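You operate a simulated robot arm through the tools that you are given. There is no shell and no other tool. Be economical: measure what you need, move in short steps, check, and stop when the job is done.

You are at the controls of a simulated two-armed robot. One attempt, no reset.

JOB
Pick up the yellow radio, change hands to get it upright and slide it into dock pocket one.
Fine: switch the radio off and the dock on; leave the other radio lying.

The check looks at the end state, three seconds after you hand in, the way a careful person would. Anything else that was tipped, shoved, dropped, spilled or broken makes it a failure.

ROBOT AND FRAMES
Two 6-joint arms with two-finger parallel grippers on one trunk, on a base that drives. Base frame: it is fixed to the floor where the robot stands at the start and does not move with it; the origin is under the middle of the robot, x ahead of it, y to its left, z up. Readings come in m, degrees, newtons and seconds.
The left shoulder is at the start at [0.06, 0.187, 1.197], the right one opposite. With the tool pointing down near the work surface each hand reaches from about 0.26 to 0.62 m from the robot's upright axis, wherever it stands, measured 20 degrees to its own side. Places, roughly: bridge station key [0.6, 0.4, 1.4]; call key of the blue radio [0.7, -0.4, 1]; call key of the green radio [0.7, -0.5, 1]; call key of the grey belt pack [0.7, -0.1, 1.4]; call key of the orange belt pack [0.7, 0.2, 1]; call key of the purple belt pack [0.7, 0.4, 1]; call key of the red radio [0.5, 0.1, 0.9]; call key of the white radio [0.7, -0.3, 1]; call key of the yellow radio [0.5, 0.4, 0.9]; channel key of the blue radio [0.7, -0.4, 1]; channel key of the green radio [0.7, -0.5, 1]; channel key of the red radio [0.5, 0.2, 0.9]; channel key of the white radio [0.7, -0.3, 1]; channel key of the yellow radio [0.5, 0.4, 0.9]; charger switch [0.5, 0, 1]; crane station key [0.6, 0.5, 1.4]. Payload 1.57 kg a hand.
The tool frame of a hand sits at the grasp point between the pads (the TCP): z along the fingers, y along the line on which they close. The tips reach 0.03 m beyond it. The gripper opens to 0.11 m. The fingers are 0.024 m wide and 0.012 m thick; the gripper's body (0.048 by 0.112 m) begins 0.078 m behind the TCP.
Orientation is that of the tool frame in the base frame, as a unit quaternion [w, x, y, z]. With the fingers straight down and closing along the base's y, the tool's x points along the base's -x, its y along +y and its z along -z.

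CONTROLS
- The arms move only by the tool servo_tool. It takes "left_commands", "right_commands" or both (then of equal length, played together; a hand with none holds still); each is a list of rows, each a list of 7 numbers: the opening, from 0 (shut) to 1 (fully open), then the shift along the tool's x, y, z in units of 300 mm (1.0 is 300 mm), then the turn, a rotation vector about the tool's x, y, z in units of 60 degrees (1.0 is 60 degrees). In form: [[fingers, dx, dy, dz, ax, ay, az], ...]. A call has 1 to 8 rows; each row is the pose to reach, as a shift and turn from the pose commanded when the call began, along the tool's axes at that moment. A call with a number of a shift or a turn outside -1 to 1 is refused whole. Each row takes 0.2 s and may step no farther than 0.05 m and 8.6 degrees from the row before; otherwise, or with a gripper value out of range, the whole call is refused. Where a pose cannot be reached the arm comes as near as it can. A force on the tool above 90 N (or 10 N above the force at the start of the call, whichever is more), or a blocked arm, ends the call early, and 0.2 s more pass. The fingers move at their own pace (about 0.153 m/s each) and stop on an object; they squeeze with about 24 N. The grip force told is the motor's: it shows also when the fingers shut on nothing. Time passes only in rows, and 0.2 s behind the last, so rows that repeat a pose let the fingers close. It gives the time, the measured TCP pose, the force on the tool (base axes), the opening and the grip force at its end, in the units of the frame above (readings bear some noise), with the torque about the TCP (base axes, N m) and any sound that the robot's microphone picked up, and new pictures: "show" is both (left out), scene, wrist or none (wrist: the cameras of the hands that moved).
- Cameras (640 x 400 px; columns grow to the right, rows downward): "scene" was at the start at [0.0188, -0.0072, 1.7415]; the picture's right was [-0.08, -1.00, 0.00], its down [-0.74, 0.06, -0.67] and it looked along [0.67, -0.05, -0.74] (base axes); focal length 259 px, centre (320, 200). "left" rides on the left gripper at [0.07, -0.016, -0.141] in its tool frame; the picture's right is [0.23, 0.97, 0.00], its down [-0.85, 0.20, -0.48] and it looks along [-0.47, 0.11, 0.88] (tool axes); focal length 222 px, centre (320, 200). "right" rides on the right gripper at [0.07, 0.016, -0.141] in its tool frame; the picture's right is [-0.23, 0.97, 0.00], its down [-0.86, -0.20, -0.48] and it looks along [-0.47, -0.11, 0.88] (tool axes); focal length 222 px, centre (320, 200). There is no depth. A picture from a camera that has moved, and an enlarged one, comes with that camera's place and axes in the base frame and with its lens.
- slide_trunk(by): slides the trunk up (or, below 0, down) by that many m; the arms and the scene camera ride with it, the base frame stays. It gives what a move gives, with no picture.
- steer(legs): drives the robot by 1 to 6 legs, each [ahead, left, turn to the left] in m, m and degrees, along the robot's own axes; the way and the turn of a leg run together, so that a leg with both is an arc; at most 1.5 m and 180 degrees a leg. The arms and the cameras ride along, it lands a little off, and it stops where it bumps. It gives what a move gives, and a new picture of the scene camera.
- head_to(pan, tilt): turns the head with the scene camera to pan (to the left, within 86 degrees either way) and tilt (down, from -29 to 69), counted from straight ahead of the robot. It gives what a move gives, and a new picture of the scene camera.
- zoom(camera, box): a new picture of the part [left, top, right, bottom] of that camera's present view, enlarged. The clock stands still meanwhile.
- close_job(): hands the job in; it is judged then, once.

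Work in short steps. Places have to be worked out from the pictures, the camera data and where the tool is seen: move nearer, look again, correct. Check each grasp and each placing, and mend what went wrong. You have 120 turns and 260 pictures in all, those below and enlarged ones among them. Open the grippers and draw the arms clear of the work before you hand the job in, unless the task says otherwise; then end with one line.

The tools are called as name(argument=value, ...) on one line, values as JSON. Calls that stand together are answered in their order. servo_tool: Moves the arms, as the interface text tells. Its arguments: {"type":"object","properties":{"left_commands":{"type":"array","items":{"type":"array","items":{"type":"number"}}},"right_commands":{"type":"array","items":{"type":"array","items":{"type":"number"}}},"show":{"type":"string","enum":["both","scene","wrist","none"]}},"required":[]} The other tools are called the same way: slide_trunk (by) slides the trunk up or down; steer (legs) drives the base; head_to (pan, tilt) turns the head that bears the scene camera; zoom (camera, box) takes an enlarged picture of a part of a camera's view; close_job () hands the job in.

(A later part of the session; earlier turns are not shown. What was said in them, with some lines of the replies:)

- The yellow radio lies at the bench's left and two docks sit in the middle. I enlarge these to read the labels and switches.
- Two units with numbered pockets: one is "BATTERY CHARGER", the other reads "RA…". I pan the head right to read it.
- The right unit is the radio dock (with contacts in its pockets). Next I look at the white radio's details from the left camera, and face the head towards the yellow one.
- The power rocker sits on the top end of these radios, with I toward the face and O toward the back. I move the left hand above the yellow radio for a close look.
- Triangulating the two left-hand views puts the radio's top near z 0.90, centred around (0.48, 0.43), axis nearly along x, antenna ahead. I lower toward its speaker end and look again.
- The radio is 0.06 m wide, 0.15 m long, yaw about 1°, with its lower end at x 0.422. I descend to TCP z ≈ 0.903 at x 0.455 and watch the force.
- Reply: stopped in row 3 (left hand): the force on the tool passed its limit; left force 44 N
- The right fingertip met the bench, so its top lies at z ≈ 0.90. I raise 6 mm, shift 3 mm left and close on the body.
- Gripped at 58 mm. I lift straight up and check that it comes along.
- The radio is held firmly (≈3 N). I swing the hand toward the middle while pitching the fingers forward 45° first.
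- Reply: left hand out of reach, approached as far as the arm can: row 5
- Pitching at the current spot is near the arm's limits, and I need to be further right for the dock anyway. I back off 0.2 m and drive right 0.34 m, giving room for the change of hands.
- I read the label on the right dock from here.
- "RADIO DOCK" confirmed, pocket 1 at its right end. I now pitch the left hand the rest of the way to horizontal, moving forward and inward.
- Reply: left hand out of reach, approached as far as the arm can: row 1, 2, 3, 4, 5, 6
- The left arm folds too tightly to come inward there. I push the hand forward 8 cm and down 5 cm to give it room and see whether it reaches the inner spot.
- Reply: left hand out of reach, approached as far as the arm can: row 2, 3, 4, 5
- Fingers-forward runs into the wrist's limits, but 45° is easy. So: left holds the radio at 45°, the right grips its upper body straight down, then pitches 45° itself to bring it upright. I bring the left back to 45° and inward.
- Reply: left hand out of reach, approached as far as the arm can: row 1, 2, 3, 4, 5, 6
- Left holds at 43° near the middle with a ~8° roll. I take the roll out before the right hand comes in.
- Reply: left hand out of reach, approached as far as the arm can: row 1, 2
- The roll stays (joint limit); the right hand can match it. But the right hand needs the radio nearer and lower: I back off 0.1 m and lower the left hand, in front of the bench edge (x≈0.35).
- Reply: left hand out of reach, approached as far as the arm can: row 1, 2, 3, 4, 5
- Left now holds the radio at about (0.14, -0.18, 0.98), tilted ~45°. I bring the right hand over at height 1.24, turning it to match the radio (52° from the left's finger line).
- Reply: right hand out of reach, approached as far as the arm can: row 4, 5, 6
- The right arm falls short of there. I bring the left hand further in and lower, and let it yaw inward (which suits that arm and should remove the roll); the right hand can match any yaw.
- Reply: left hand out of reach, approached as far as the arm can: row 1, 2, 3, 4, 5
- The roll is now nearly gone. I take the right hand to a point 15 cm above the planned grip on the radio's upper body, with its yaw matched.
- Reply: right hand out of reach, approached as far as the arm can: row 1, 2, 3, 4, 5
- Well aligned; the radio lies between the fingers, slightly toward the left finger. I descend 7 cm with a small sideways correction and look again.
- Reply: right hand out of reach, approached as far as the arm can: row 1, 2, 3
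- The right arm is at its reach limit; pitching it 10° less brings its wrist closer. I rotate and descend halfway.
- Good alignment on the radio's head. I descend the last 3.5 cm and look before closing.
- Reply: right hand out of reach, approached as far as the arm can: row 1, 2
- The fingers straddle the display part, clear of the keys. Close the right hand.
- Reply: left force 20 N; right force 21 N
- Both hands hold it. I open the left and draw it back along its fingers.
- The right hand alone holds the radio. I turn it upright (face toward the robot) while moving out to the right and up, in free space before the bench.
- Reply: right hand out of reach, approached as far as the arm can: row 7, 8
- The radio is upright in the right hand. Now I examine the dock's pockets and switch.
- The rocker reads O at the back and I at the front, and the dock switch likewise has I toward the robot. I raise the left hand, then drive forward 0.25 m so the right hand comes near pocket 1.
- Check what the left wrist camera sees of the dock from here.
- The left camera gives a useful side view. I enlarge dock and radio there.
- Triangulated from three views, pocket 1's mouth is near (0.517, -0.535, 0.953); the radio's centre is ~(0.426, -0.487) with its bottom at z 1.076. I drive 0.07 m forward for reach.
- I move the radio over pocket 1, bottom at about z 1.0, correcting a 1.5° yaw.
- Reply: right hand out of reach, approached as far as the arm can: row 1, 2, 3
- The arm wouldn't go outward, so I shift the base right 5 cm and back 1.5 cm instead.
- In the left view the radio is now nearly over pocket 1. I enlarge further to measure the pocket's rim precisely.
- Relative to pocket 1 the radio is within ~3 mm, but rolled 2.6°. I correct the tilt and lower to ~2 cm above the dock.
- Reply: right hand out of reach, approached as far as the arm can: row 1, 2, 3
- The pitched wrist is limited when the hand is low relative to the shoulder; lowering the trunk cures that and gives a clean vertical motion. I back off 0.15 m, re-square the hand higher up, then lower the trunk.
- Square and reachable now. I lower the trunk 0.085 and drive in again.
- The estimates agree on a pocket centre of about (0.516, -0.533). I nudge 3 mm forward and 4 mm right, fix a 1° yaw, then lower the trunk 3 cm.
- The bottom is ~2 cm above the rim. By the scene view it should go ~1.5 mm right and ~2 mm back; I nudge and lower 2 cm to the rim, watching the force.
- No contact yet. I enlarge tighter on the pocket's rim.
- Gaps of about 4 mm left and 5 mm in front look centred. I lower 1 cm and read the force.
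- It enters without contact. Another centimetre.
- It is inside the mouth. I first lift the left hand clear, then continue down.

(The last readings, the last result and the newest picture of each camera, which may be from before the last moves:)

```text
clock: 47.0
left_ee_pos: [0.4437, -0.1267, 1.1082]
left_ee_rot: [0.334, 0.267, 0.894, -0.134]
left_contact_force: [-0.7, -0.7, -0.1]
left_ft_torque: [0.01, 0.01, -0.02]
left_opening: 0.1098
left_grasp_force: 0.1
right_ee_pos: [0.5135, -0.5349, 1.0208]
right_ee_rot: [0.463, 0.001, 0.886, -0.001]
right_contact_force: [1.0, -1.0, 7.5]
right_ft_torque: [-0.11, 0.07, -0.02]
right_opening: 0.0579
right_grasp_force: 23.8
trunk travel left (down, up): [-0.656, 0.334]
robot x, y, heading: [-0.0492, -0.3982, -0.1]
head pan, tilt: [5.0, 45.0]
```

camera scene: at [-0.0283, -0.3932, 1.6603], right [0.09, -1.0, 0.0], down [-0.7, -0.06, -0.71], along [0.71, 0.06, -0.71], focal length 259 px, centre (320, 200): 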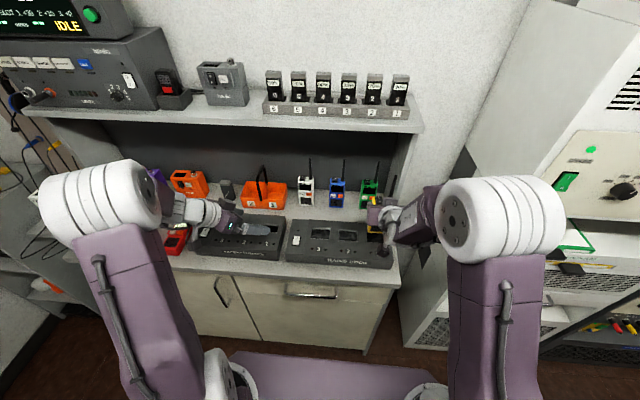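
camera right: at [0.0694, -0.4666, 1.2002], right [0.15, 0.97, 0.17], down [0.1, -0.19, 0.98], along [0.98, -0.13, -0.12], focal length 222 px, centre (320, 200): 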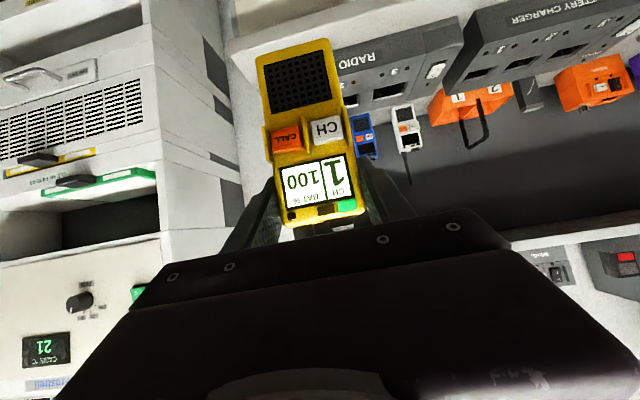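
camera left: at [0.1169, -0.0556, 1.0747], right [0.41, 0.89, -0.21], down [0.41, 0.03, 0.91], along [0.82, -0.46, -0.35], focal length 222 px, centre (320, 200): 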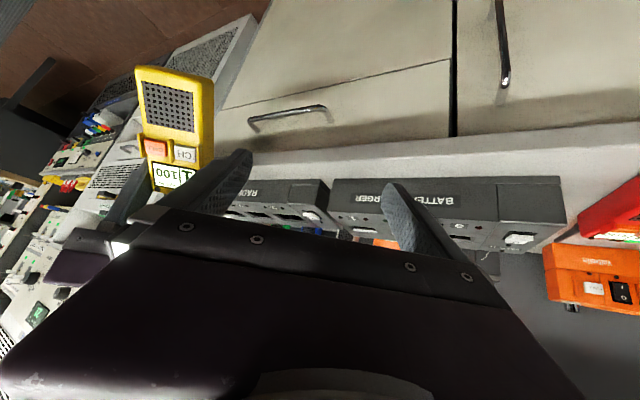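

Upward force of ~11 N at 3.5 cm depth: probably the floor. I check the pictures.

zoom(camera="left", box=[60, 60, 260, 185])

zoom(camera="scene", box=[290, 170, 430, 260])

```text
3.20 times, centred on (160, 122) of left
camera zoom: at [0.316, -0.0549, 1.1675], right [0.41, 0.89, -0.21], down [0.4, 0.03, 0.91], along [0.82, -0.46, -0.35], focal length 711 px, centre (832, 448)
```

zoom: 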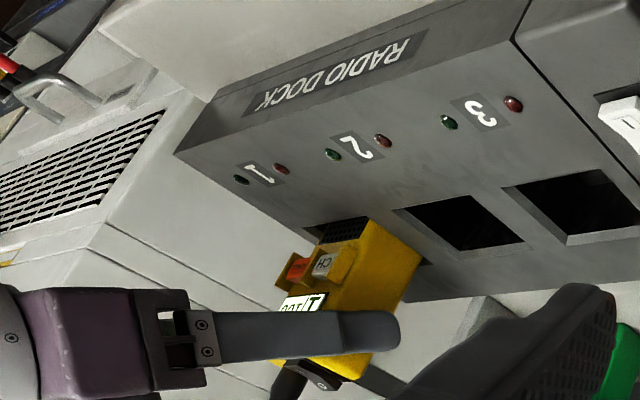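

```text
4.44 times, centred on (360, 215) of scene
camera zoom: at [-0.027, -0.3933, 1.5765], right [0.09, -1.0, 0.0], down [-0.7, -0.06, -0.71], along [0.7, 0.06, -0.71], focal length 1151 px, centre (142, 133)
```

zoom: 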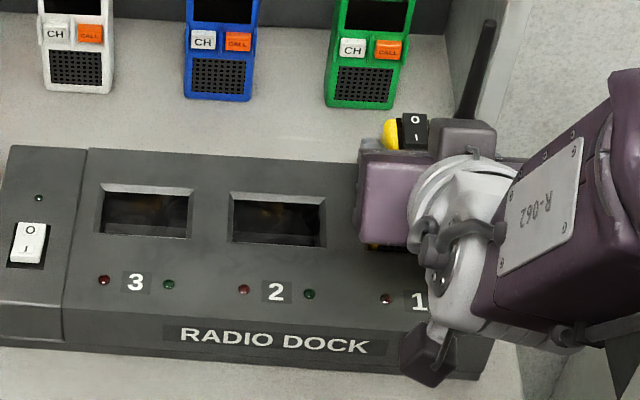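

It looks seated squarely. I press 3 mm more to verify that it's the floor.

slide_trunk(by=-0.003)

```text
clock: 47.5
left_ee_pos: [0.4428, -0.1269, 1.1059]
left_ee_rot: [0.335, 0.266, 0.894, -0.134]
left_contact_force: [-0.1, 0.5, 0.0]
left_ft_torque: [-0.03, -0.04, -0.01]
left_opening: 0.1098
left_grasp_force: 0.1
right_ee_pos: [0.5121, -0.5348, 1.0192]
right_ee_rot: [0.463, 0.002, 0.886, -0.001]
right_contact_force: [-2.4, -3.0, 25.2]
right_ft_torque: [0.26, 0.27, 0.12]
right_opening: 0.0576
right_grasp_force: 13.8
trunk travel left (down, up): [-0.653, 0.337]
robot x, y, heading: [-0.0492, -0.3986, 0.1]
head pan, tilt: [5.0, 45.0]
```

A hard stop, so it is on the floor. I open the right hand and retreat along its fingers, watching the radio stay.

servo_tool(right_commands=[[0.55, 0, 0, 0, 0, 0, 0], [0.8, 0, 0, 0, 0, 0, 0], [0.8, 0, 0, 0, 0, 0, 0], [0.8, 0, 0, -0.08, 0, 0, 0], [0.8, 0, 0, -0.2, 0, 0, 0], [0.8, 0, 0, -0.33, 0, 0, 0], [0.8, -0.05, 0, -0.46, 0, 0, 0]], show="both")

zoom(camera="scene", box=[290, 150, 430, 250])

```text
clock: 49.1
left_ee_pos: [0.442, -0.1274, 1.105]
left_ee_rot: [0.335, 0.266, 0.894, -0.134]
left_contact_force: [0.0, -0.1, 0.2]
left_ft_torque: [0.01, -0.02, 0.03]
left_opening: 0.11
left_grasp_force: 0.0
right_ee_pos: [0.4061, -0.5344, 1.1098]
right_ee_rot: [0.463, 0.002, 0.887, -0.001]
right_contact_force: [-0.2, 0.4, 0.4]
right_ft_torque: [0.02, 0.0, 0.03]
right_opening: 0.088
right_grasp_force: 0.1
trunk travel left (down, up): [-0.653, 0.337]
robot x, y, heading: [-0.0516, -0.4004, -0.0]
head pan, tilt: [5.0, 45.0]
camera scene: at [-0.0289, -0.3936, 1.5733], right [0.09, -1.0, 0.0], down [-0.7, -0.06, -0.71], along [0.71, 0.06, -0.71], focal length 259 px, centre (320, 200)
camera right: at [0.2511, -0.5194, 1.1345], right [0.13, 0.97, 0.19], down [0.1, -0.2, 0.97], along [0.99, -0.11, -0.12], focal length 222 px, centre (320, 200)
```

scene: 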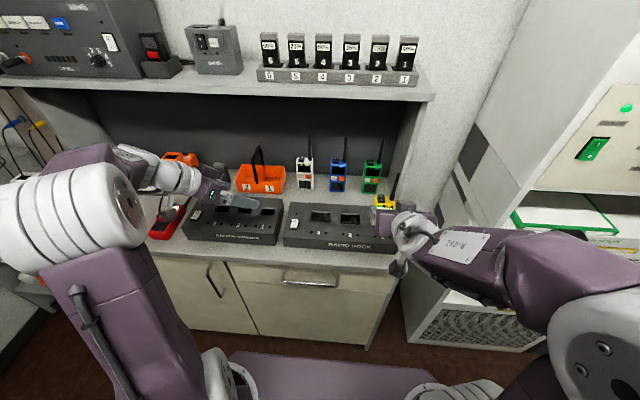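
right: 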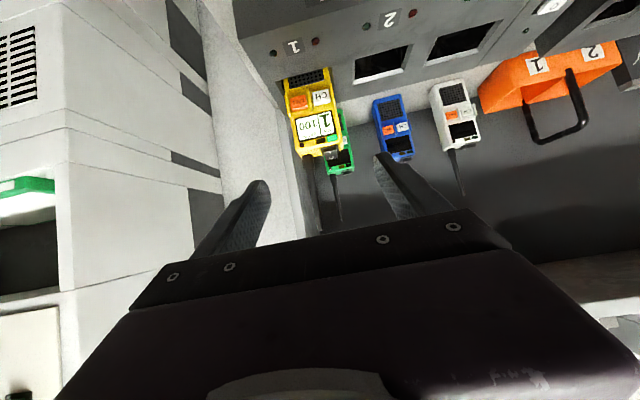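

```text
4.00 times, centred on (360, 200) of scene
camera zoom: at [-0.0289, -0.3936, 1.5733], right [0.09, -1.0, 0.0], down [-0.7, -0.06, -0.71], along [0.71, 0.06, -0.71], focal length 1036 px, centre (160, 200)
```

zoom: 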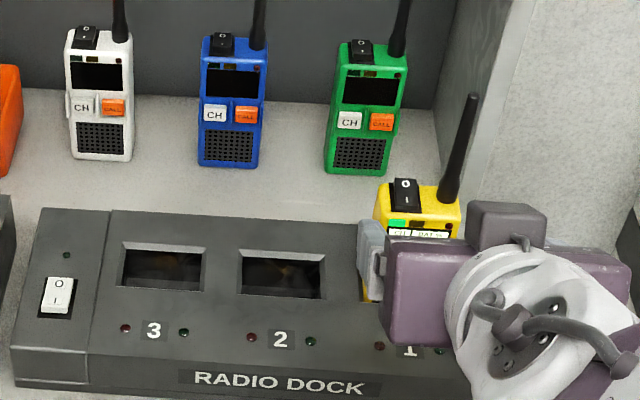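

The radio stands in pocket 1, released. I raise the trunk again for the switch work and take a close look at the seating.

zoom(camera="right", box=[250, 20, 390, 180])

slide_trunk(by=0.15)

servo_tool(right_commands=[[0.5, 0, 0.03, -0.02, 0, 0.13, 0], [0.2, 0, 0.06, -0.05, 0, 0.26, 0], [0, 0, 0.09, -0.08, 0, 0.39, 0], [0, 0, 0.09, -0.1, 0, 0.52, 0], [0, 0, 0.09, -0.1, 0, 0.65, 0], [0, 0, 0.09, -0.1, 0, 0.78, 0], [0, 0, 0.09, -0.1, 0, 0.92, 0]], show="both")

```text
2.50 times, centred on (320, 100) of right
camera zoom: at [0.2511, -0.5194, 1.1345], right [0.13, 0.97, 0.19], down [0.1, -0.2, 0.97], along [0.99, -0.11, -0.12], focal length 555 px, centre (320, 450)
```

zoom: 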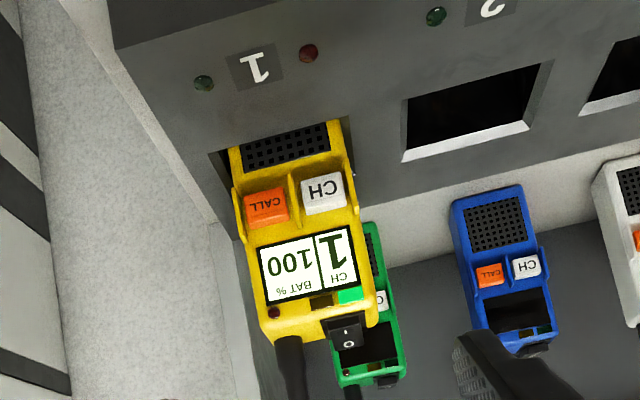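

```text
clock: 50.9
left_ee_pos: [0.444, -0.1278, 1.2536]
left_ee_rot: [0.333, 0.266, 0.895, -0.134]
left_contact_force: [0.0, 0.5, 1.1]
left_ft_torque: [0.0, 0.02, -0.01]
left_opening: 0.1101
left_grasp_force: 0.1
right_ee_pos: [0.409, -0.5339, 1.2599]
right_ee_rot: [0.461, 0.0, 0.887, 0.0]
right_contact_force: [0.1, 0.1, -0.9]
right_ft_torque: [-0.01, -0.01, 0.02]
right_opening: 0.088
right_grasp_force: 0.0
trunk travel left (down, up): [-0.803, 0.187]
robot x, y, heading: [-0.0465, -0.4001, 0.1]
head pan, tilt: [5.0, 45.0]
```

```text
clock: 52.5
left_ee_pos: [0.4459, -0.1263, 1.2525]
left_ee_rot: [0.332, 0.266, 0.895, -0.134]
left_contact_force: [0.7, 1.0, 0.2]
left_ft_torque: [0.0, 0.03, 0.01]
left_opening: 0.11
left_grasp_force: 0.0
right_ee_pos: [0.3856, -0.5069, 1.2757]
right_ee_rot: [-0.004, 0.001, 1.0, -0.001]
right_contact_force: [0.2, 0.1, -1.4]
right_ft_torque: [-0.02, 0.03, -0.01]
right_opening: 0.0001
right_grasp_force: 21.0
right hand out of reach, approached as far as the arm can: row 1, 2
trunk travel left (down, up): [-0.803, 0.187]
robot x, y, heading: [-0.043, -0.4005, 0.1]
head pan, tilt: [5.0, 45.0]
camera scene: at [-0.0239, -0.3931, 1.7232], right [0.09, -1.0, 0.0], down [-0.71, -0.06, -0.71], along [0.7, 0.06, -0.71], focal length 259 px, centre (320, 200)
camera right: at [0.3179, -0.4929, 1.4186], right [0.23, 0.97, 0.0], down [0.86, -0.2, 0.47], along [0.46, -0.11, -0.88], focal length 222 px, centre (320, 200)
```

scene: 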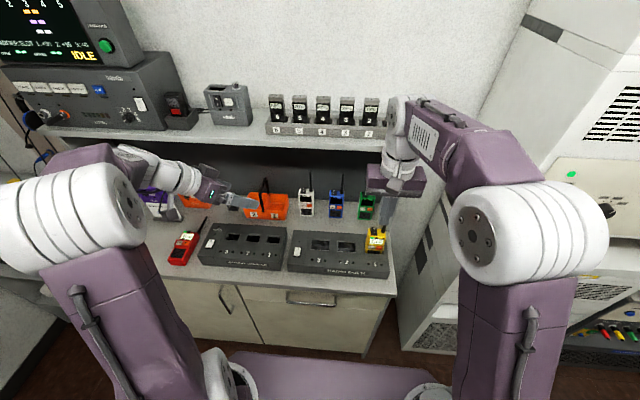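
right: 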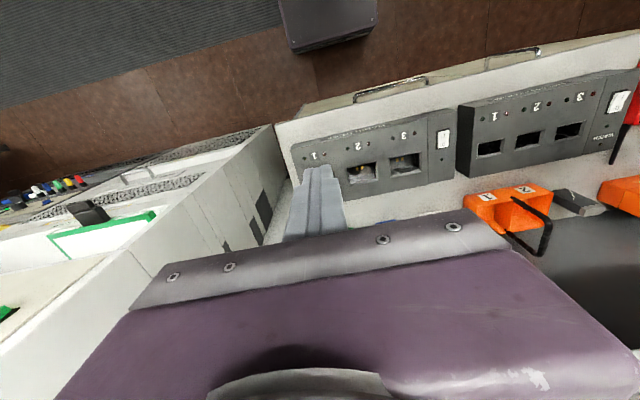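

Fingers shut and pointing down. I enlarge the scene view to place the rocker and the dock switch.

zoom(camera="scene", box=[280, 190, 420, 280])

zoom(camera="left", box=[0, 0, 640, 400])

```text
4.44 times, centred on (350, 235) of scene
camera zoom: at [-0.0239, -0.3931, 1.7232], right [0.09, -1.0, 0.0], down [-0.71, -0.06, -0.71], along [0.7, 0.06, -0.71], focal length 1151 px, centre (187, 44)
```

zoom: 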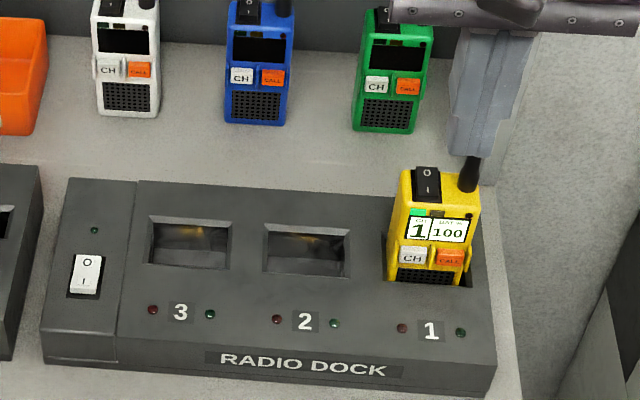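

```text
1.00 times, centred on (320, 200) of left (not enlarged: the box is as wide or as high as the picture)
camera zoom: at [0.3183, -0.0547, 1.3135], right [0.41, 0.89, -0.21], down [0.41, 0.03, 0.91], along [0.82, -0.46, -0.35], focal length 222 px, centre (320, 200)
```

zoom: 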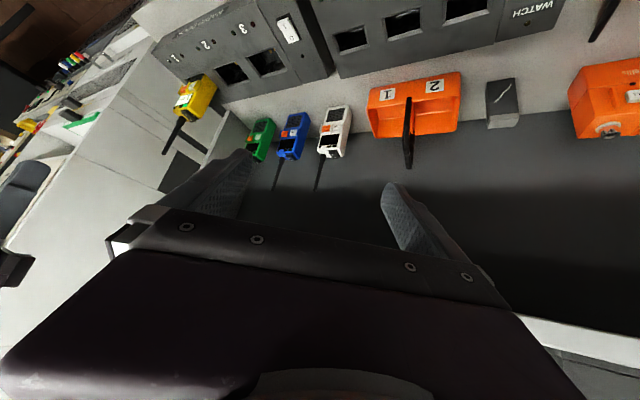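

The radio sits well in pocket 1. To cross-check the rocker's place I enlarge the left camera's view of it.

zoom(camera="left", box=[140, 50, 240, 150])

```text
4.00 times, centred on (190, 100) of left
camera zoom: at [0.3183, -0.0547, 1.3135], right [0.41, 0.89, -0.21], down [0.41, 0.03, 0.91], along [0.82, -0.46, -0.35], focal length 888 px, centre (840, 600)
```

zoom: 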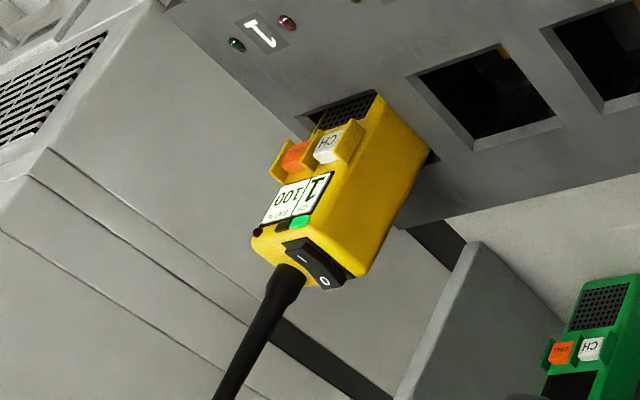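

Both views agree on the rocker: O at about (0.525, -0.523, 1.049), I at x 0.509. The shelf's edge (x≈0.575) is near, so I tilt the fingers 30° forward and go to 3 cm above O.

servo_tool(right_commands=[[0, -0.08, -0.012, 0.07, 0, -0.125, 0], [0, -0.16, -0.024, 0.14, 0, -0.25, 0], [0, -0.24, -0.036, 0.21, 0, -0.375, 0], [0, -0.317, -0.047, 0.287, 0, -0.5, 0], [0, -0.385, -0.047, 0.417, 0, -0.5, 0], [0, -0.453, -0.047, 0.547, 0, -0.5, 0]], show="none")

zoom(camera="left", box=[120, 60, 260, 160])

zoom(camera="scene", box=[330, 190, 430, 260])

```text
clock: 53.9
left_ee_pos: [0.4464, -0.1272, 1.2537]
left_ee_rot: [0.332, 0.266, 0.895, -0.134]
left_contact_force: [-0.5, -0.9, 0.0]
left_ft_torque: [0.0, -0.02, -0.02]
left_opening: 0.1101
left_grasp_force: 0.0
right_ee_pos: [0.521, -0.5204, 1.1096]
right_ee_rot: [0.255, 0.002, 0.967, -0.001]
right_contact_force: [0.0, 0.6, -0.7]
right_ft_torque: [-0.03, 0.0, -0.01]
right_opening: 0.0
right_grasp_force: 21.1
trunk travel left (down, up): [-0.803, 0.187]
robot x, y, heading: [-0.0493, -0.3968, -0.0]
head pan, tilt: [5.0, 45.0]
```

```text
4.00 times, centred on (190, 110) of left
camera zoom: at [0.3188, -0.055, 1.3135], right [0.41, 0.89, -0.21], down [0.41, 0.03, 0.91], along [0.82, -0.46, -0.35], focal length 888 px, centre (840, 560)
```

zoom: 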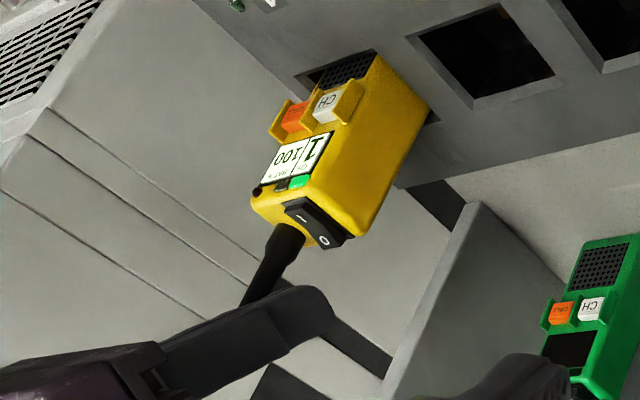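

```text
5.71 times, centred on (380, 225) of scene
camera zoom: at [-0.0233, -0.3934, 1.7233], right [0.09, -1.0, 0.0], down [-0.71, -0.06, -0.71], along [0.7, 0.06, -0.71], focal length 1480 px, centre (-23, 57)
```

zoom: 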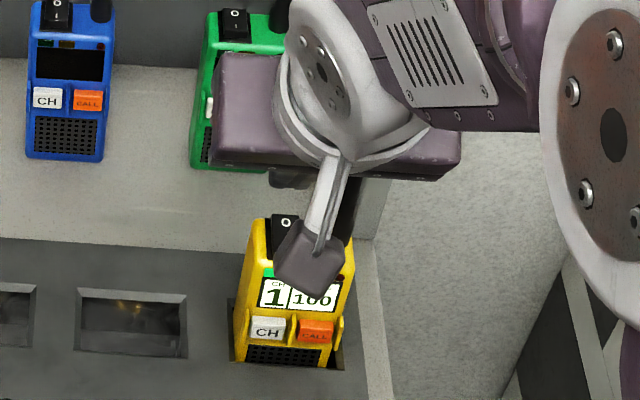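

The fingertip's lower corner is right above O with 29 mm to go, the left view confirms. I lower 2.5 cm, then press in small steps.

servo_tool(right_commands=[[0, 0.021, 0, 0.036, 0, 0, 0], [0, 0.042, 0, 0.072, 0, 0, 0], [0, 0.047, 0, 0.081, 0, 0, 0], [0, 0.052, 0, 0.09, 0, 0, 0], [0, 0.055, 0, 0.096, 0, 0, 0]], show="none")

zoom(camera="left", box=[150, 70, 240, 130])

```text
clock: 55.1
left_ee_pos: [0.4429, -0.1281, 1.2551]
left_ee_rot: [0.335, 0.267, 0.894, -0.134]
left_contact_force: [-0.5, -0.6, 0.2]
left_ft_torque: [-0.01, 0.02, 0.01]
left_opening: 0.1098
left_grasp_force: 0.0
right_ee_pos: [0.5183, -0.5207, 1.0806]
right_ee_rot: [0.26, 0.001, 0.966, 0.0]
right_contact_force: [2.5, -3.4, 13.5]
right_ft_torque: [-0.11, -0.16, 0.02]
right_opening: 0.0001
right_grasp_force: 21.1
trunk travel left (down, up): [-0.803, 0.187]
robot x, y, heading: [-0.0465, -0.3993, -0.2]
head pan, tilt: [5.0, 45.0]
```

```text
6.67 times, centred on (195, 100) of left
camera zoom: at [0.3151, -0.0552, 1.3149], right [0.41, 0.89, -0.21], down [0.4, 0.03, 0.91], along [0.82, -0.46, -0.35], focal length 1481 px, centre (1153, 867)
```

zoom: 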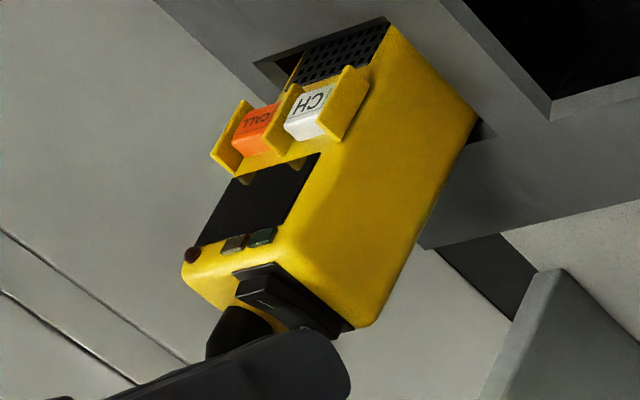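

The display has gone dark: the radio is off. I lift the finger straight up and back off.

servo_tool(right_commands=[[0, -0.03, 0, -0.05, 0, 0, 0], [0, -0.1, 0, -0.173, 0, 0, 0], [0, -0.1, 0, -0.3, 0, 0, 0], [0, -0.1, 0, -0.43, 0, 0, 0], [0, -0.1, 0, -0.5, 0, 0, 0]], show="both")

zoom(camera="scene", box=[280, 190, 420, 280])

zoom(camera="left", box=[140, 0, 340, 130])

```text
clock: 56.3
left_ee_pos: [0.4436, -0.1269, 1.2543]
left_ee_rot: [0.334, 0.267, 0.894, -0.134]
left_contact_force: [-0.1, 0.2, 0.1]
left_ft_torque: [0.0, -0.01, -0.01]
left_opening: 0.1098
left_grasp_force: 0.2
right_ee_pos: [0.4698, -0.5219, 1.2249]
right_ee_rot: [0.256, 0.0, 0.967, -0.001]
right_contact_force: [0.2, -0.5, -0.1]
right_ft_torque: [0.01, -0.01, 0.01]
right_opening: 0.0
right_grasp_force: 21.3
trunk travel left (down, up): [-0.803, 0.187]
robot x, y, heading: [-0.0427, -0.3975, -0.0]
head pan, tilt: [5.0, 45.0]
camera scene: at [-0.0271, -0.3933, 1.7233], right [0.09, -1.0, 0.0], down [-0.7, -0.06, -0.71], along [0.7, 0.06, -0.71], focal length 259 px, centre (320, 200)
camera right: at [0.3403, -0.5068, 1.3131], right [0.2, 0.97, 0.11], down [0.51, -0.2, 0.84], along [0.84, -0.11, -0.53], focal length 222 px, centre (320, 200)
```

scene: 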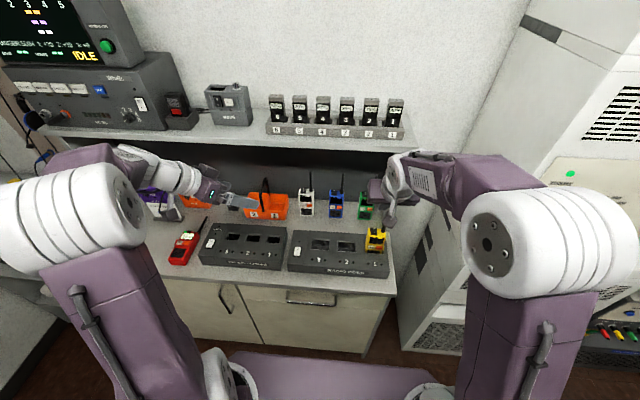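
right: 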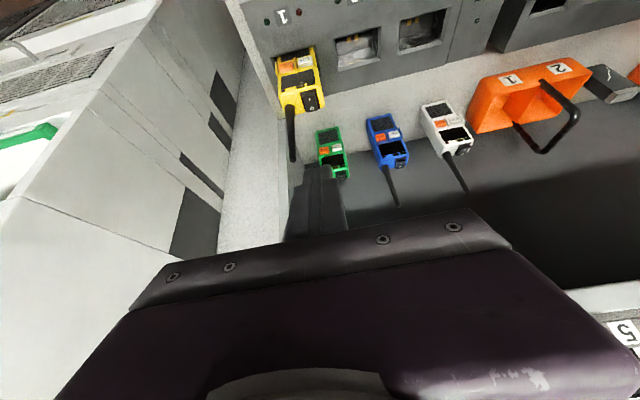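

```text
4.44 times, centred on (350, 235) of scene
camera zoom: at [-0.0271, -0.3933, 1.7233], right [0.09, -1.0, 0.0], down [-0.7, -0.06, -0.71], along [0.7, 0.06, -0.71], focal length 1151 px, centre (187, 44)
```

zoom: 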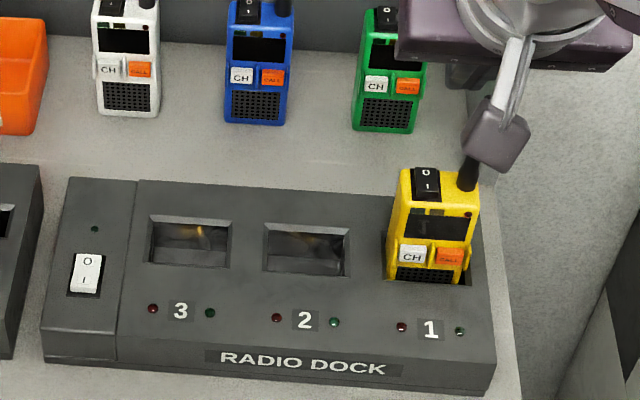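

```text
3.08 times, centred on (240, 65) of left
camera zoom: at [0.3159, -0.0549, 1.3143], right [0.41, 0.89, -0.21], down [0.4, 0.03, 0.91], along [0.82, -0.46, -0.35], focal length 684 px, centre (566, 615)
```

zoom: 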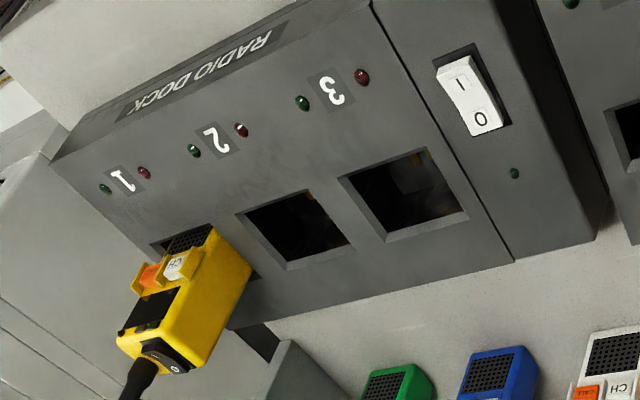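

The radio is off and seated. The dock switch's I lies at about (0.468, -0.270, 0.96), best for the left hand. I bring it above, shut and pointing straight down, and draw the right hand back.

servo_tool(left_commands=[[0.7, 0.001, -0.048, 0.07, -0.038, 0.094, -0.075], [0.4, 0.001, -0.095, 0.14, -0.076, 0.189, -0.151], [0, 0.002, -0.143, 0.21, -0.114, 0.283, -0.226], [0, 0.003, -0.19, 0.28, -0.151, 0.378, -0.302], [0, 0.003, -0.238, 0.35, -0.189, 0.472, -0.377], [0, 0.004, -0.285, 0.42, -0.227, 0.567, -0.453], [0, 0.005, -0.333, 0.49, -0.265, 0.661, -0.528]], right_commands=[[0, 0, -0.02, -0.04, 0, 0, 0], [0, 0, -0.04, -0.08, 0, 0, 0], [0, 0, -0.06, -0.12, 0, 0, 0], [0, 0, -0.08, -0.16, 0, 0, 0], [0, 0, -0.1, -0.2, 0, 0, 0], [0, 0, -0.12, -0.24, 0, 0, 0], [0, 0, -0.12, -0.28, 0, 0, 0]], show="both")

zoom(camera="scene", box=[260, 200, 400, 290])

```text
clock: 57.9
left_ee_pos: [0.4649, -0.2724, 1.1502]
left_ee_rot: [-0.002, -0.001, 1.0, 0.001]
left_contact_force: [0.0, 0.0, 0.2]
left_ft_torque: [0.03, -0.01, 0.0]
left_opening: 0.0002
left_grasp_force: 20.8
right_ee_pos: [0.4304, -0.5588, 1.2955]
right_ee_rot: [0.256, 0.001, 0.967, 0.0]
right_contact_force: [0.0, 0.5, -0.2]
right_ft_torque: [0.03, 0.03, 0.02]
right_opening: 0.0002
right_grasp_force: 21.6
trunk travel left (down, up): [-0.803, 0.187]
robot x, y, heading: [-0.0465, -0.3984, 0.1]
head pan, tilt: [5.0, 45.0]
camera scene: at [-0.0246, -0.3947, 1.7233], right [0.09, -1.0, 0.0], down [-0.71, -0.06, -0.71], along [0.7, 0.06, -0.71], focal length 259 px, centre (320, 200)
camera right: at [0.3015, -0.5442, 1.3848], right [0.2, 0.97, 0.11], down [0.51, -0.2, 0.84], along [0.84, -0.11, -0.53], focal length 222 px, centre (320, 200)
camera left: at [0.3962, -0.289, 1.292], right [-0.23, 0.97, 0.0], down [0.86, 0.2, 0.48], along [0.46, 0.11, -0.88], focal length 222 px, centre (320, 200)
```

scene: 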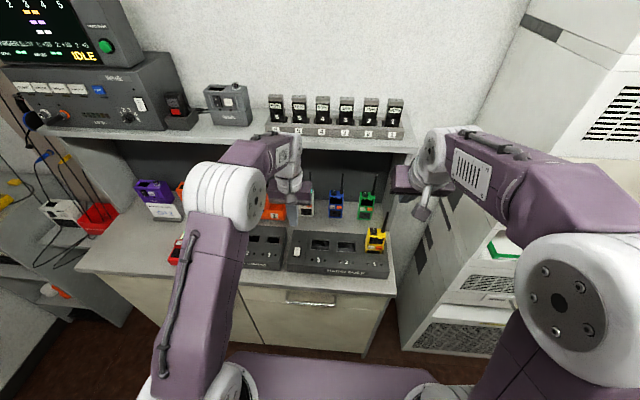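
right: 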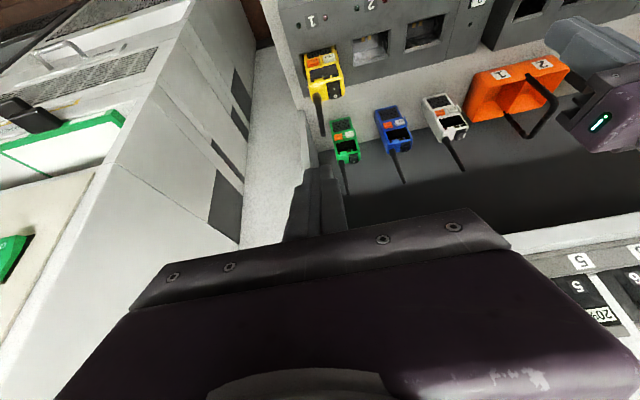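
left: 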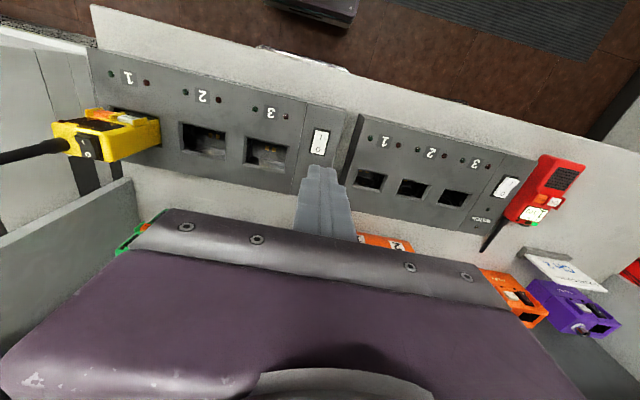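

```text
4.44 times, centred on (330, 245) of scene
camera zoom: at [-0.0246, -0.3947, 1.7233], right [0.09, -1.0, 0.0], down [-0.71, -0.06, -0.71], along [0.7, 0.06, -0.71], focal length 1151 px, centre (276, 0)
```

zoom: 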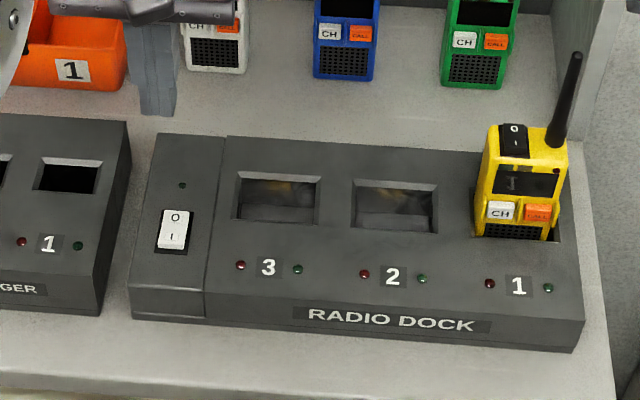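

I enlarge the left camera's view on the dock switch.

zoom(camera="left", box=[270, 110, 370, 190])

```text
5.00 times, centred on (320, 150) of left
camera zoom: at [0.3962, -0.289, 1.292], right [-0.23, 0.97, 0.0], down [0.86, 0.2, 0.48], along [0.46, 0.11, -0.88], focal length 1111 px, centre (320, 450)
```

zoom: 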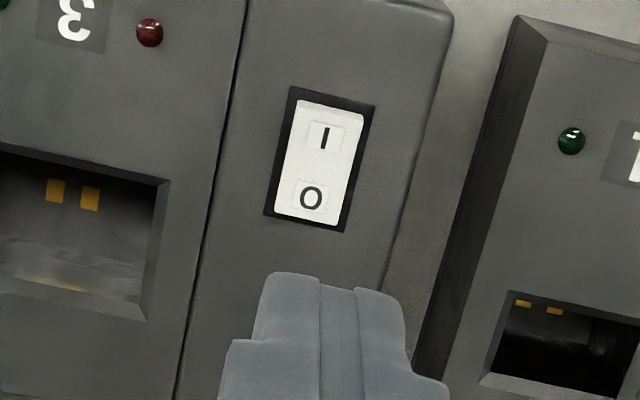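

The I mark is at (0.466, -0.270). I descend so the tips are ~2.5 cm above it, aimed at the front part of the rocker.

servo_tool(left_commands=[[0, 0.005, 0.003, 0.14, 0, 0, 0], [0, 0.01, 0.006, 0.29, 0, 0, 0], [0, 0.01, 0.006, 0.433, 0, 0, 0]], show="none")

zoom(camera="left", box=[250, 110, 390, 220])

zoom(camera="scene", box=[260, 210, 360, 280])

```text
clock: 58.7
left_ee_pos: [0.4616, -0.2685, 1.0198]
left_ee_rot: [-0.002, -0.001, 1.0, -0.001]
left_contact_force: [-0.3, 0.2, -0.7]
left_ft_torque: [0.01, 0.02, -0.01]
left_opening: 0.0
left_grasp_force: 21.1
right_ee_pos: [0.4301, -0.5566, 1.2967]
right_ee_rot: [0.257, 0.001, 0.967, -0.001]
right_contact_force: [0.3, 1.1, 1.3]
right_ft_torque: [0.02, 0.01, 0.03]
right_opening: 0.0
right_grasp_force: 21.0
trunk travel left (down, up): [-0.803, 0.187]
robot x, y, heading: [-0.0453, -0.3967, -0.0]
head pan, tilt: [5.0, 45.0]
```

```text
3.64 times, centred on (320, 165) of left
camera zoom: at [0.3931, -0.285, 1.1622], right [-0.23, 0.97, 0.0], down [0.86, 0.2, 0.48], along [0.46, 0.11, -0.88], focal length 808 px, centre (320, 327)
```

zoom: 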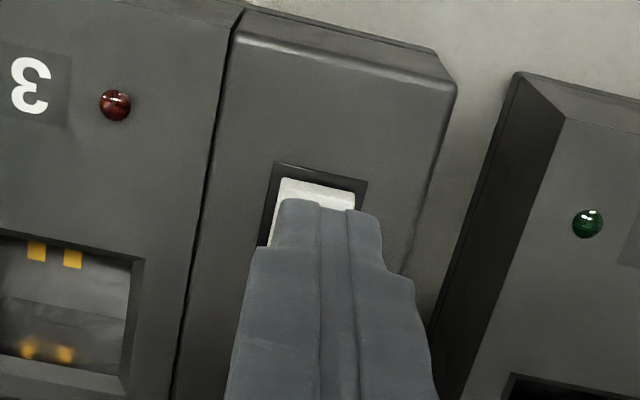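

```text
5.71 times, centred on (310, 245) of scene
camera zoom: at [-0.0254, -0.3931, 1.7233], right [0.09, -1.0, 0.0], down [-0.7, -0.06, -0.71], along [0.7, 0.06, -0.71], focal length 1480 px, centre (377, -57)
```

zoom: 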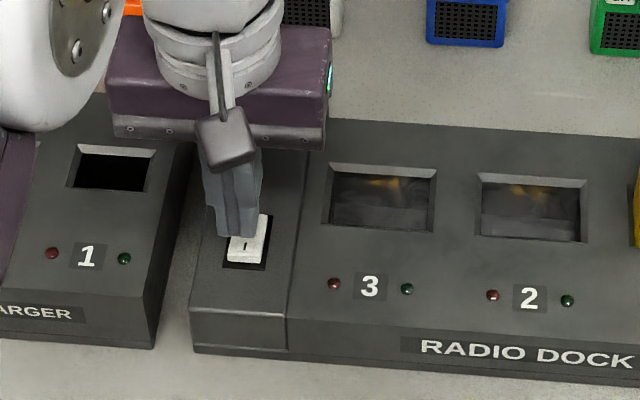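

The finger is ~2 mm too far left and would overlap the bezel in front. I shift, tilt 15° so only the tip's near edge bears on the I end, and come closer.

servo_tool(left_commands=[[0, -0.004, -0.004, 0.02, 0, -0.125, 0], [0, -0.007, -0.008, 0.045, 0, -0.25, 0], [0, -0.007, -0.008, 0.06, 0, -0.25, 0]], show="none")

zoom(camera="left", box=[250, 110, 390, 220])

zoom(camera="scene", box=[270, 225, 340, 275])

```text
clock: 59.5
left_ee_pos: [0.4641, -0.2722, 1.0014]
left_ee_rot: [0.13, 0.001, 0.992, 0.0]
left_contact_force: [0.5, -0.2, 0.1]
left_ft_torque: [0.01, 0.04, -0.02]
left_opening: 0.0002
left_grasp_force: 21.3
right_ee_pos: [0.4314, -0.5581, 1.296]
right_ee_rot: [0.257, 0.001, 0.966, 0.0]
right_contact_force: [0.7, -0.1, 0.5]
right_ft_torque: [0.0, 0.03, 0.02]
right_opening: 0.0001
right_grasp_force: 22.4
trunk travel left (down, up): [-0.803, 0.187]
robot x, y, heading: [-0.0467, -0.3971, 0.1]
head pan, tilt: [5.0, 45.0]
```

```text
3.64 times, centred on (320, 165) of left
camera zoom: at [0.3602, -0.2876, 1.1208], right [-0.22, 0.97, -0.06], down [0.7, 0.2, 0.68], along [0.68, 0.11, -0.73], focal length 808 px, centre (320, 327)
```

zoom: 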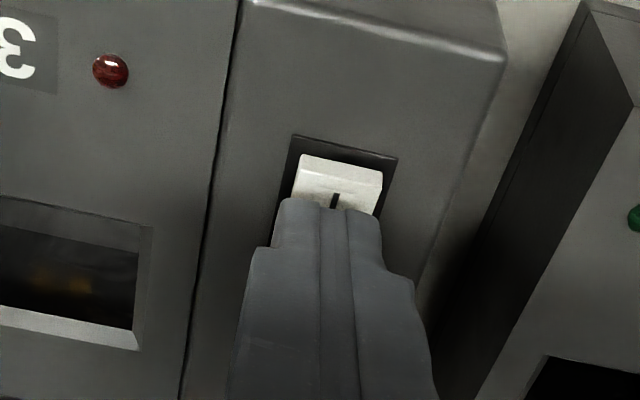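

```text
8.00 times, centred on (305, 250) of scene
camera zoom: at [-0.0252, -0.3932, 1.7233], right [0.09, -1.0, 0.0], down [-0.7, -0.06, -0.71], along [0.7, 0.06, -0.71], focal length 2071 px, centre (440, -200)
```

zoom: 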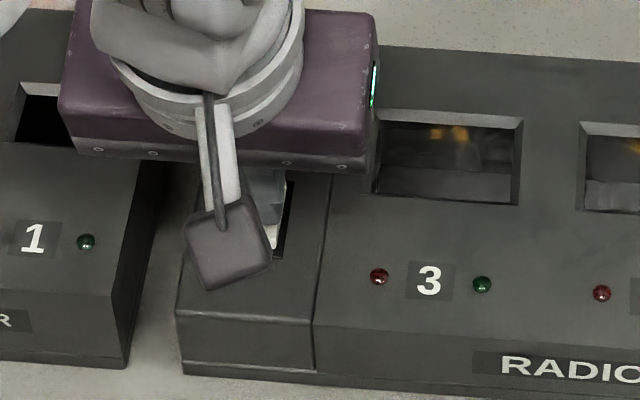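

Well placed over the I end. I press straight down in small steps.

servo_tool(left_commands=[[0, 0.0035, 0.002, 0.013, 0, 0, 0], [0, 0.007, 0.002, 0.026, 0, 0, 0], [0, 0.0095, 0.002, 0.036, 0, 0, 0]], show="none")

zoom(camera="left", box=[250, 90, 390, 200])

```text
clock: 60.3
left_ee_pos: [0.4642, -0.2697, 0.9919]
left_ee_rot: [0.131, 0.0, 0.991, 0.0]
left_contact_force: [-0.3, 0.7, 0.3]
left_ft_torque: [-0.01, -0.01, 0.02]
left_opening: 0.0003
left_grasp_force: 20.9
right_ee_pos: [0.4306, -0.559, 1.2973]
right_ee_rot: [0.255, 0.001, 0.967, 0.0]
right_contact_force: [-0.1, 0.1, 0.2]
right_ft_torque: [0.01, -0.02, -0.02]
right_opening: 0.0
right_grasp_force: 21.2
trunk travel left (down, up): [-0.803, 0.187]
robot x, y, heading: [-0.0462, -0.3958, -0.2]
head pan, tilt: [5.0, 45.0]
```

```text
3.64 times, centred on (320, 145) of left
camera zoom: at [0.36, -0.2869, 1.1111], right [-0.22, 0.97, -0.06], down [0.7, 0.2, 0.68], along [0.68, 0.11, -0.73], focal length 808 px, centre (320, 400)
```

zoom: 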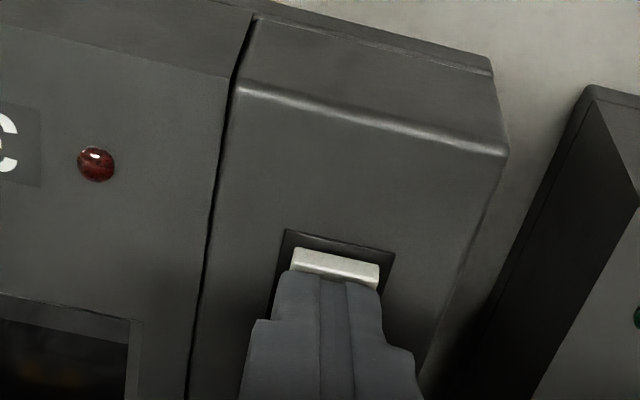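

No contact yet, and aim still good. I keep pressing in 3 mm steps.

servo_tool(left_commands=[[0, 0.0026, 0, 0.0097, 0, 0, 0], [0, 0.0052, 0, 0.0193, 0, 0, 0], [0, 0.0078, 0, 0.029, 0, 0, 0]], show="none")

zoom(camera="left", box=[210, 70, 410, 200])

```text
clock: 61.1
left_ee_pos: [0.4623, -0.2697, 0.9878]
left_ee_rot: [0.139, 0.001, 0.99, -0.002]
left_contact_force: [2.1, 6.5, 50.0]
left_ft_torque: [0.36, 0.06, -0.22]
left_opening: 0.0
left_grasp_force: 21.5
right_ee_pos: [0.4242, -0.5577, 1.299]
right_ee_rot: [0.259, 0.001, 0.966, 0.001]
right_contact_force: [-0.7, -0.7, 1.0]
right_ft_torque: [-0.04, 0.02, -0.04]
right_opening: 0.0
right_grasp_force: 21.5
trunk travel left (down, up): [-0.803, 0.187]
robot x, y, heading: [-0.0447, -0.4032, 0.0]
head pan, tilt: [5.0, 45.0]
```

```text
3.08 times, centred on (310, 135) of left
camera zoom: at [0.3573, -0.2866, 1.1064], right [-0.22, 0.97, -0.06], down [0.69, 0.2, 0.69], along [0.69, 0.11, -0.72], focal length 684 px, centre (351, 400)
```

zoom: 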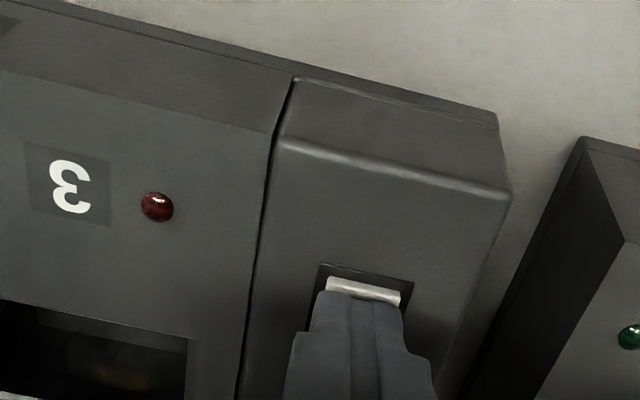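

50 N at the stop: lift off and check whether it toggled.

servo_tool(left_commands=[[0, -0.01, 0, -0.04, 0, 0, 0], [0, -0.04, 0, -0.15, 0, 0, 0], [0, -0.07, 0, -0.28, 0, 0, 0], [0, -0.1, 0.1, -0.4, 0, 0, 0]], show="none")

zoom(camera="scene", box=[260, 200, 400, 290])

zoom(camera="left", box=[40, 40, 360, 220])

```text
clock: 62.1
left_ee_pos: [0.4577, -0.2397, 1.1074]
left_ee_rot: [0.129, 0.0, 0.992, 0.0]
left_contact_force: [-1.2, 0.0, -0.1]
left_ft_torque: [-0.03, 0.01, 0.01]
left_opening: 0.0001
left_grasp_force: 21.1
right_ee_pos: [0.4304, -0.5575, 1.2962]
right_ee_rot: [0.257, 0.001, 0.966, -0.001]
right_contact_force: [-0.5, 0.1, 0.7]
right_ft_torque: [-0.01, 0.02, 0.02]
right_opening: 0.0
right_grasp_force: 21.2
trunk travel left (down, up): [-0.803, 0.187]
robot x, y, heading: [-0.047, -0.4013, -0.0]
head pan, tilt: [5.0, 45.0]
```

```text
4.44 times, centred on (330, 245) of scene
camera zoom: at [-0.026, -0.3917, 1.7232], right [0.09, -1.0, 0.0], down [-0.7, -0.06, -0.71], along [0.7, 0.06, -0.71], focal length 1151 px, centre (276, 0)
```

zoom: 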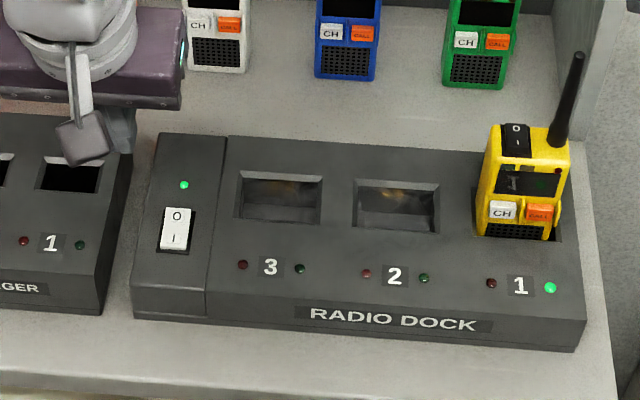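

```text
2.00 times, centred on (200, 130) of left
camera zoom: at [0.3549, -0.2558, 1.2269], right [-0.22, 0.97, -0.06], down [0.7, 0.2, 0.68], along [0.68, 0.11, -0.73], focal length 444 px, centre (560, 340)
```

zoom: 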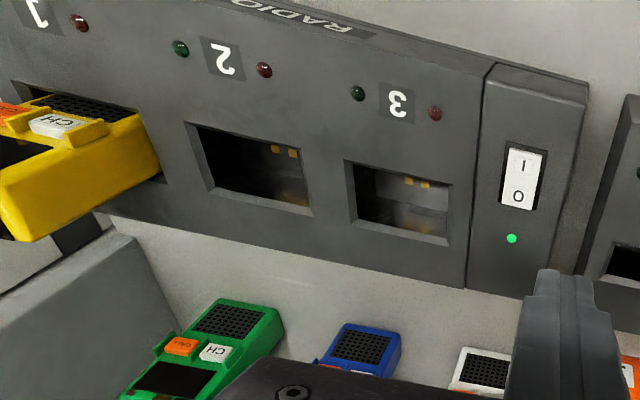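

Dock power and pocket 1's lamp are both green, and the radio's display is dark. I raise the left hand, open both grippers and back the robot away.

servo_tool(left_commands=[[0, 0, 0.02, -0.13, 0, 0, 0], [0.5, 0, 0.04, -0.26, 0, 0, 0], [1, 0, 0.06, -0.39, 0, 0, 0], [1, 0, 0.06, -0.39, 0, 0, 0]], right_commands=[[0, 0, 0, 0, 0, 0, 0], [0.5, 0, 0, 0, 0, 0, 0], [1, 0, 0, 0, 0, 0, 0], [1, 0, 0, 0, 0, 0, 0]], show="none")

steer(legs=[[-0.2, 0, 0]])

zoom(camera="scene", box=[130, 140, 430, 290])

```text
clock: 63.1
left_ee_pos: [0.4311, -0.2224, 1.2197]
left_ee_rot: [0.13, 0.0, 0.992, 0.0]
left_contact_force: [0.3, -0.1, 0.7]
left_ft_torque: [0.0, 0.0, 0.01]
left_opening: 0.11
left_grasp_force: 0.1
right_ee_pos: [0.4308, -0.5588, 1.2964]
right_ee_rot: [0.256, 0.001, 0.967, -0.001]
right_contact_force: [-0.9, 0.6, 0.1]
right_ft_torque: [0.03, -0.02, 0.02]
right_opening: 0.1099
right_grasp_force: 0.0
trunk travel left (down, up): [-0.803, 0.187]
robot x, y, heading: [-0.0478, -0.4015, -0.1]
head pan, tilt: [5.0, 45.0]
```

```text
clock: 64.7
left_ee_pos: [0.2327, -0.2224, 1.2181]
left_ee_rot: [0.129, 0.0, 0.992, 0.0]
left_contact_force: [1.1, -1.0, 1.0]
left_ft_torque: [-0.02, 0.03, -0.01]
left_opening: 0.1102
left_grasp_force: 0.1
right_ee_pos: [0.2332, -0.5564, 1.2954]
right_ee_rot: [0.256, 0.0, 0.967, 0.0]
right_contact_force: [-0.6, 0.7, 0.0]
right_ft_torque: [-0.02, 0.0, 0.02]
right_opening: 0.1102
right_grasp_force: 0.2
trunk travel left (down, up): [-0.803, 0.187]
robot x, y, heading: [-0.2452, -0.3967, 0.2]
head pan, tilt: [5.0, 45.0]
camera scene: at [-0.222, -0.3933, 1.7232], right [0.09, -1.0, 0.0], down [-0.71, -0.06, -0.71], along [0.7, 0.06, -0.71], focal length 259 px, centre (320, 200)
```

scene: 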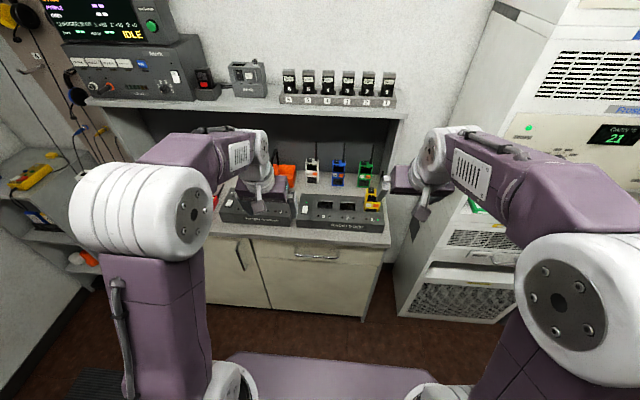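

```text
2.13 times, centred on (280, 215) of scene
camera zoom: at [-0.222, -0.3933, 1.7232], right [0.09, -1.0, 0.0], down [-0.71, -0.06, -0.71], along [0.7, 0.06, -0.71], focal length 552 px, centre (405, 168)
```

zoom: 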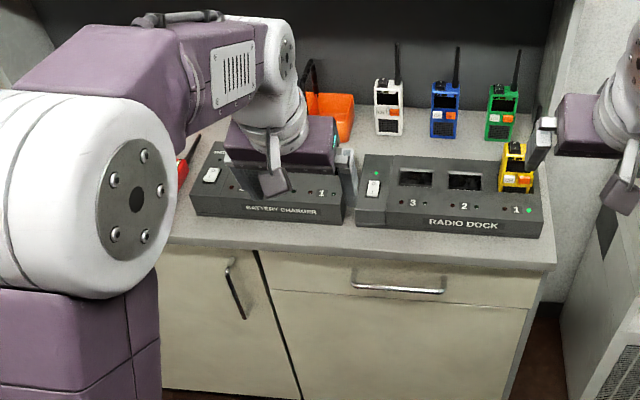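

All is in order: the radio is docked and off, the dock is on, the other items are untouched and the arms are clear. I hand in.

close_job()

```text
The job is handed in.
```

The yellow radio is upright in pocket one of the radio dock and switched off. The dock is on, with its power lamp and pocket one's lamp both green, and the red radio is still lying where it was.
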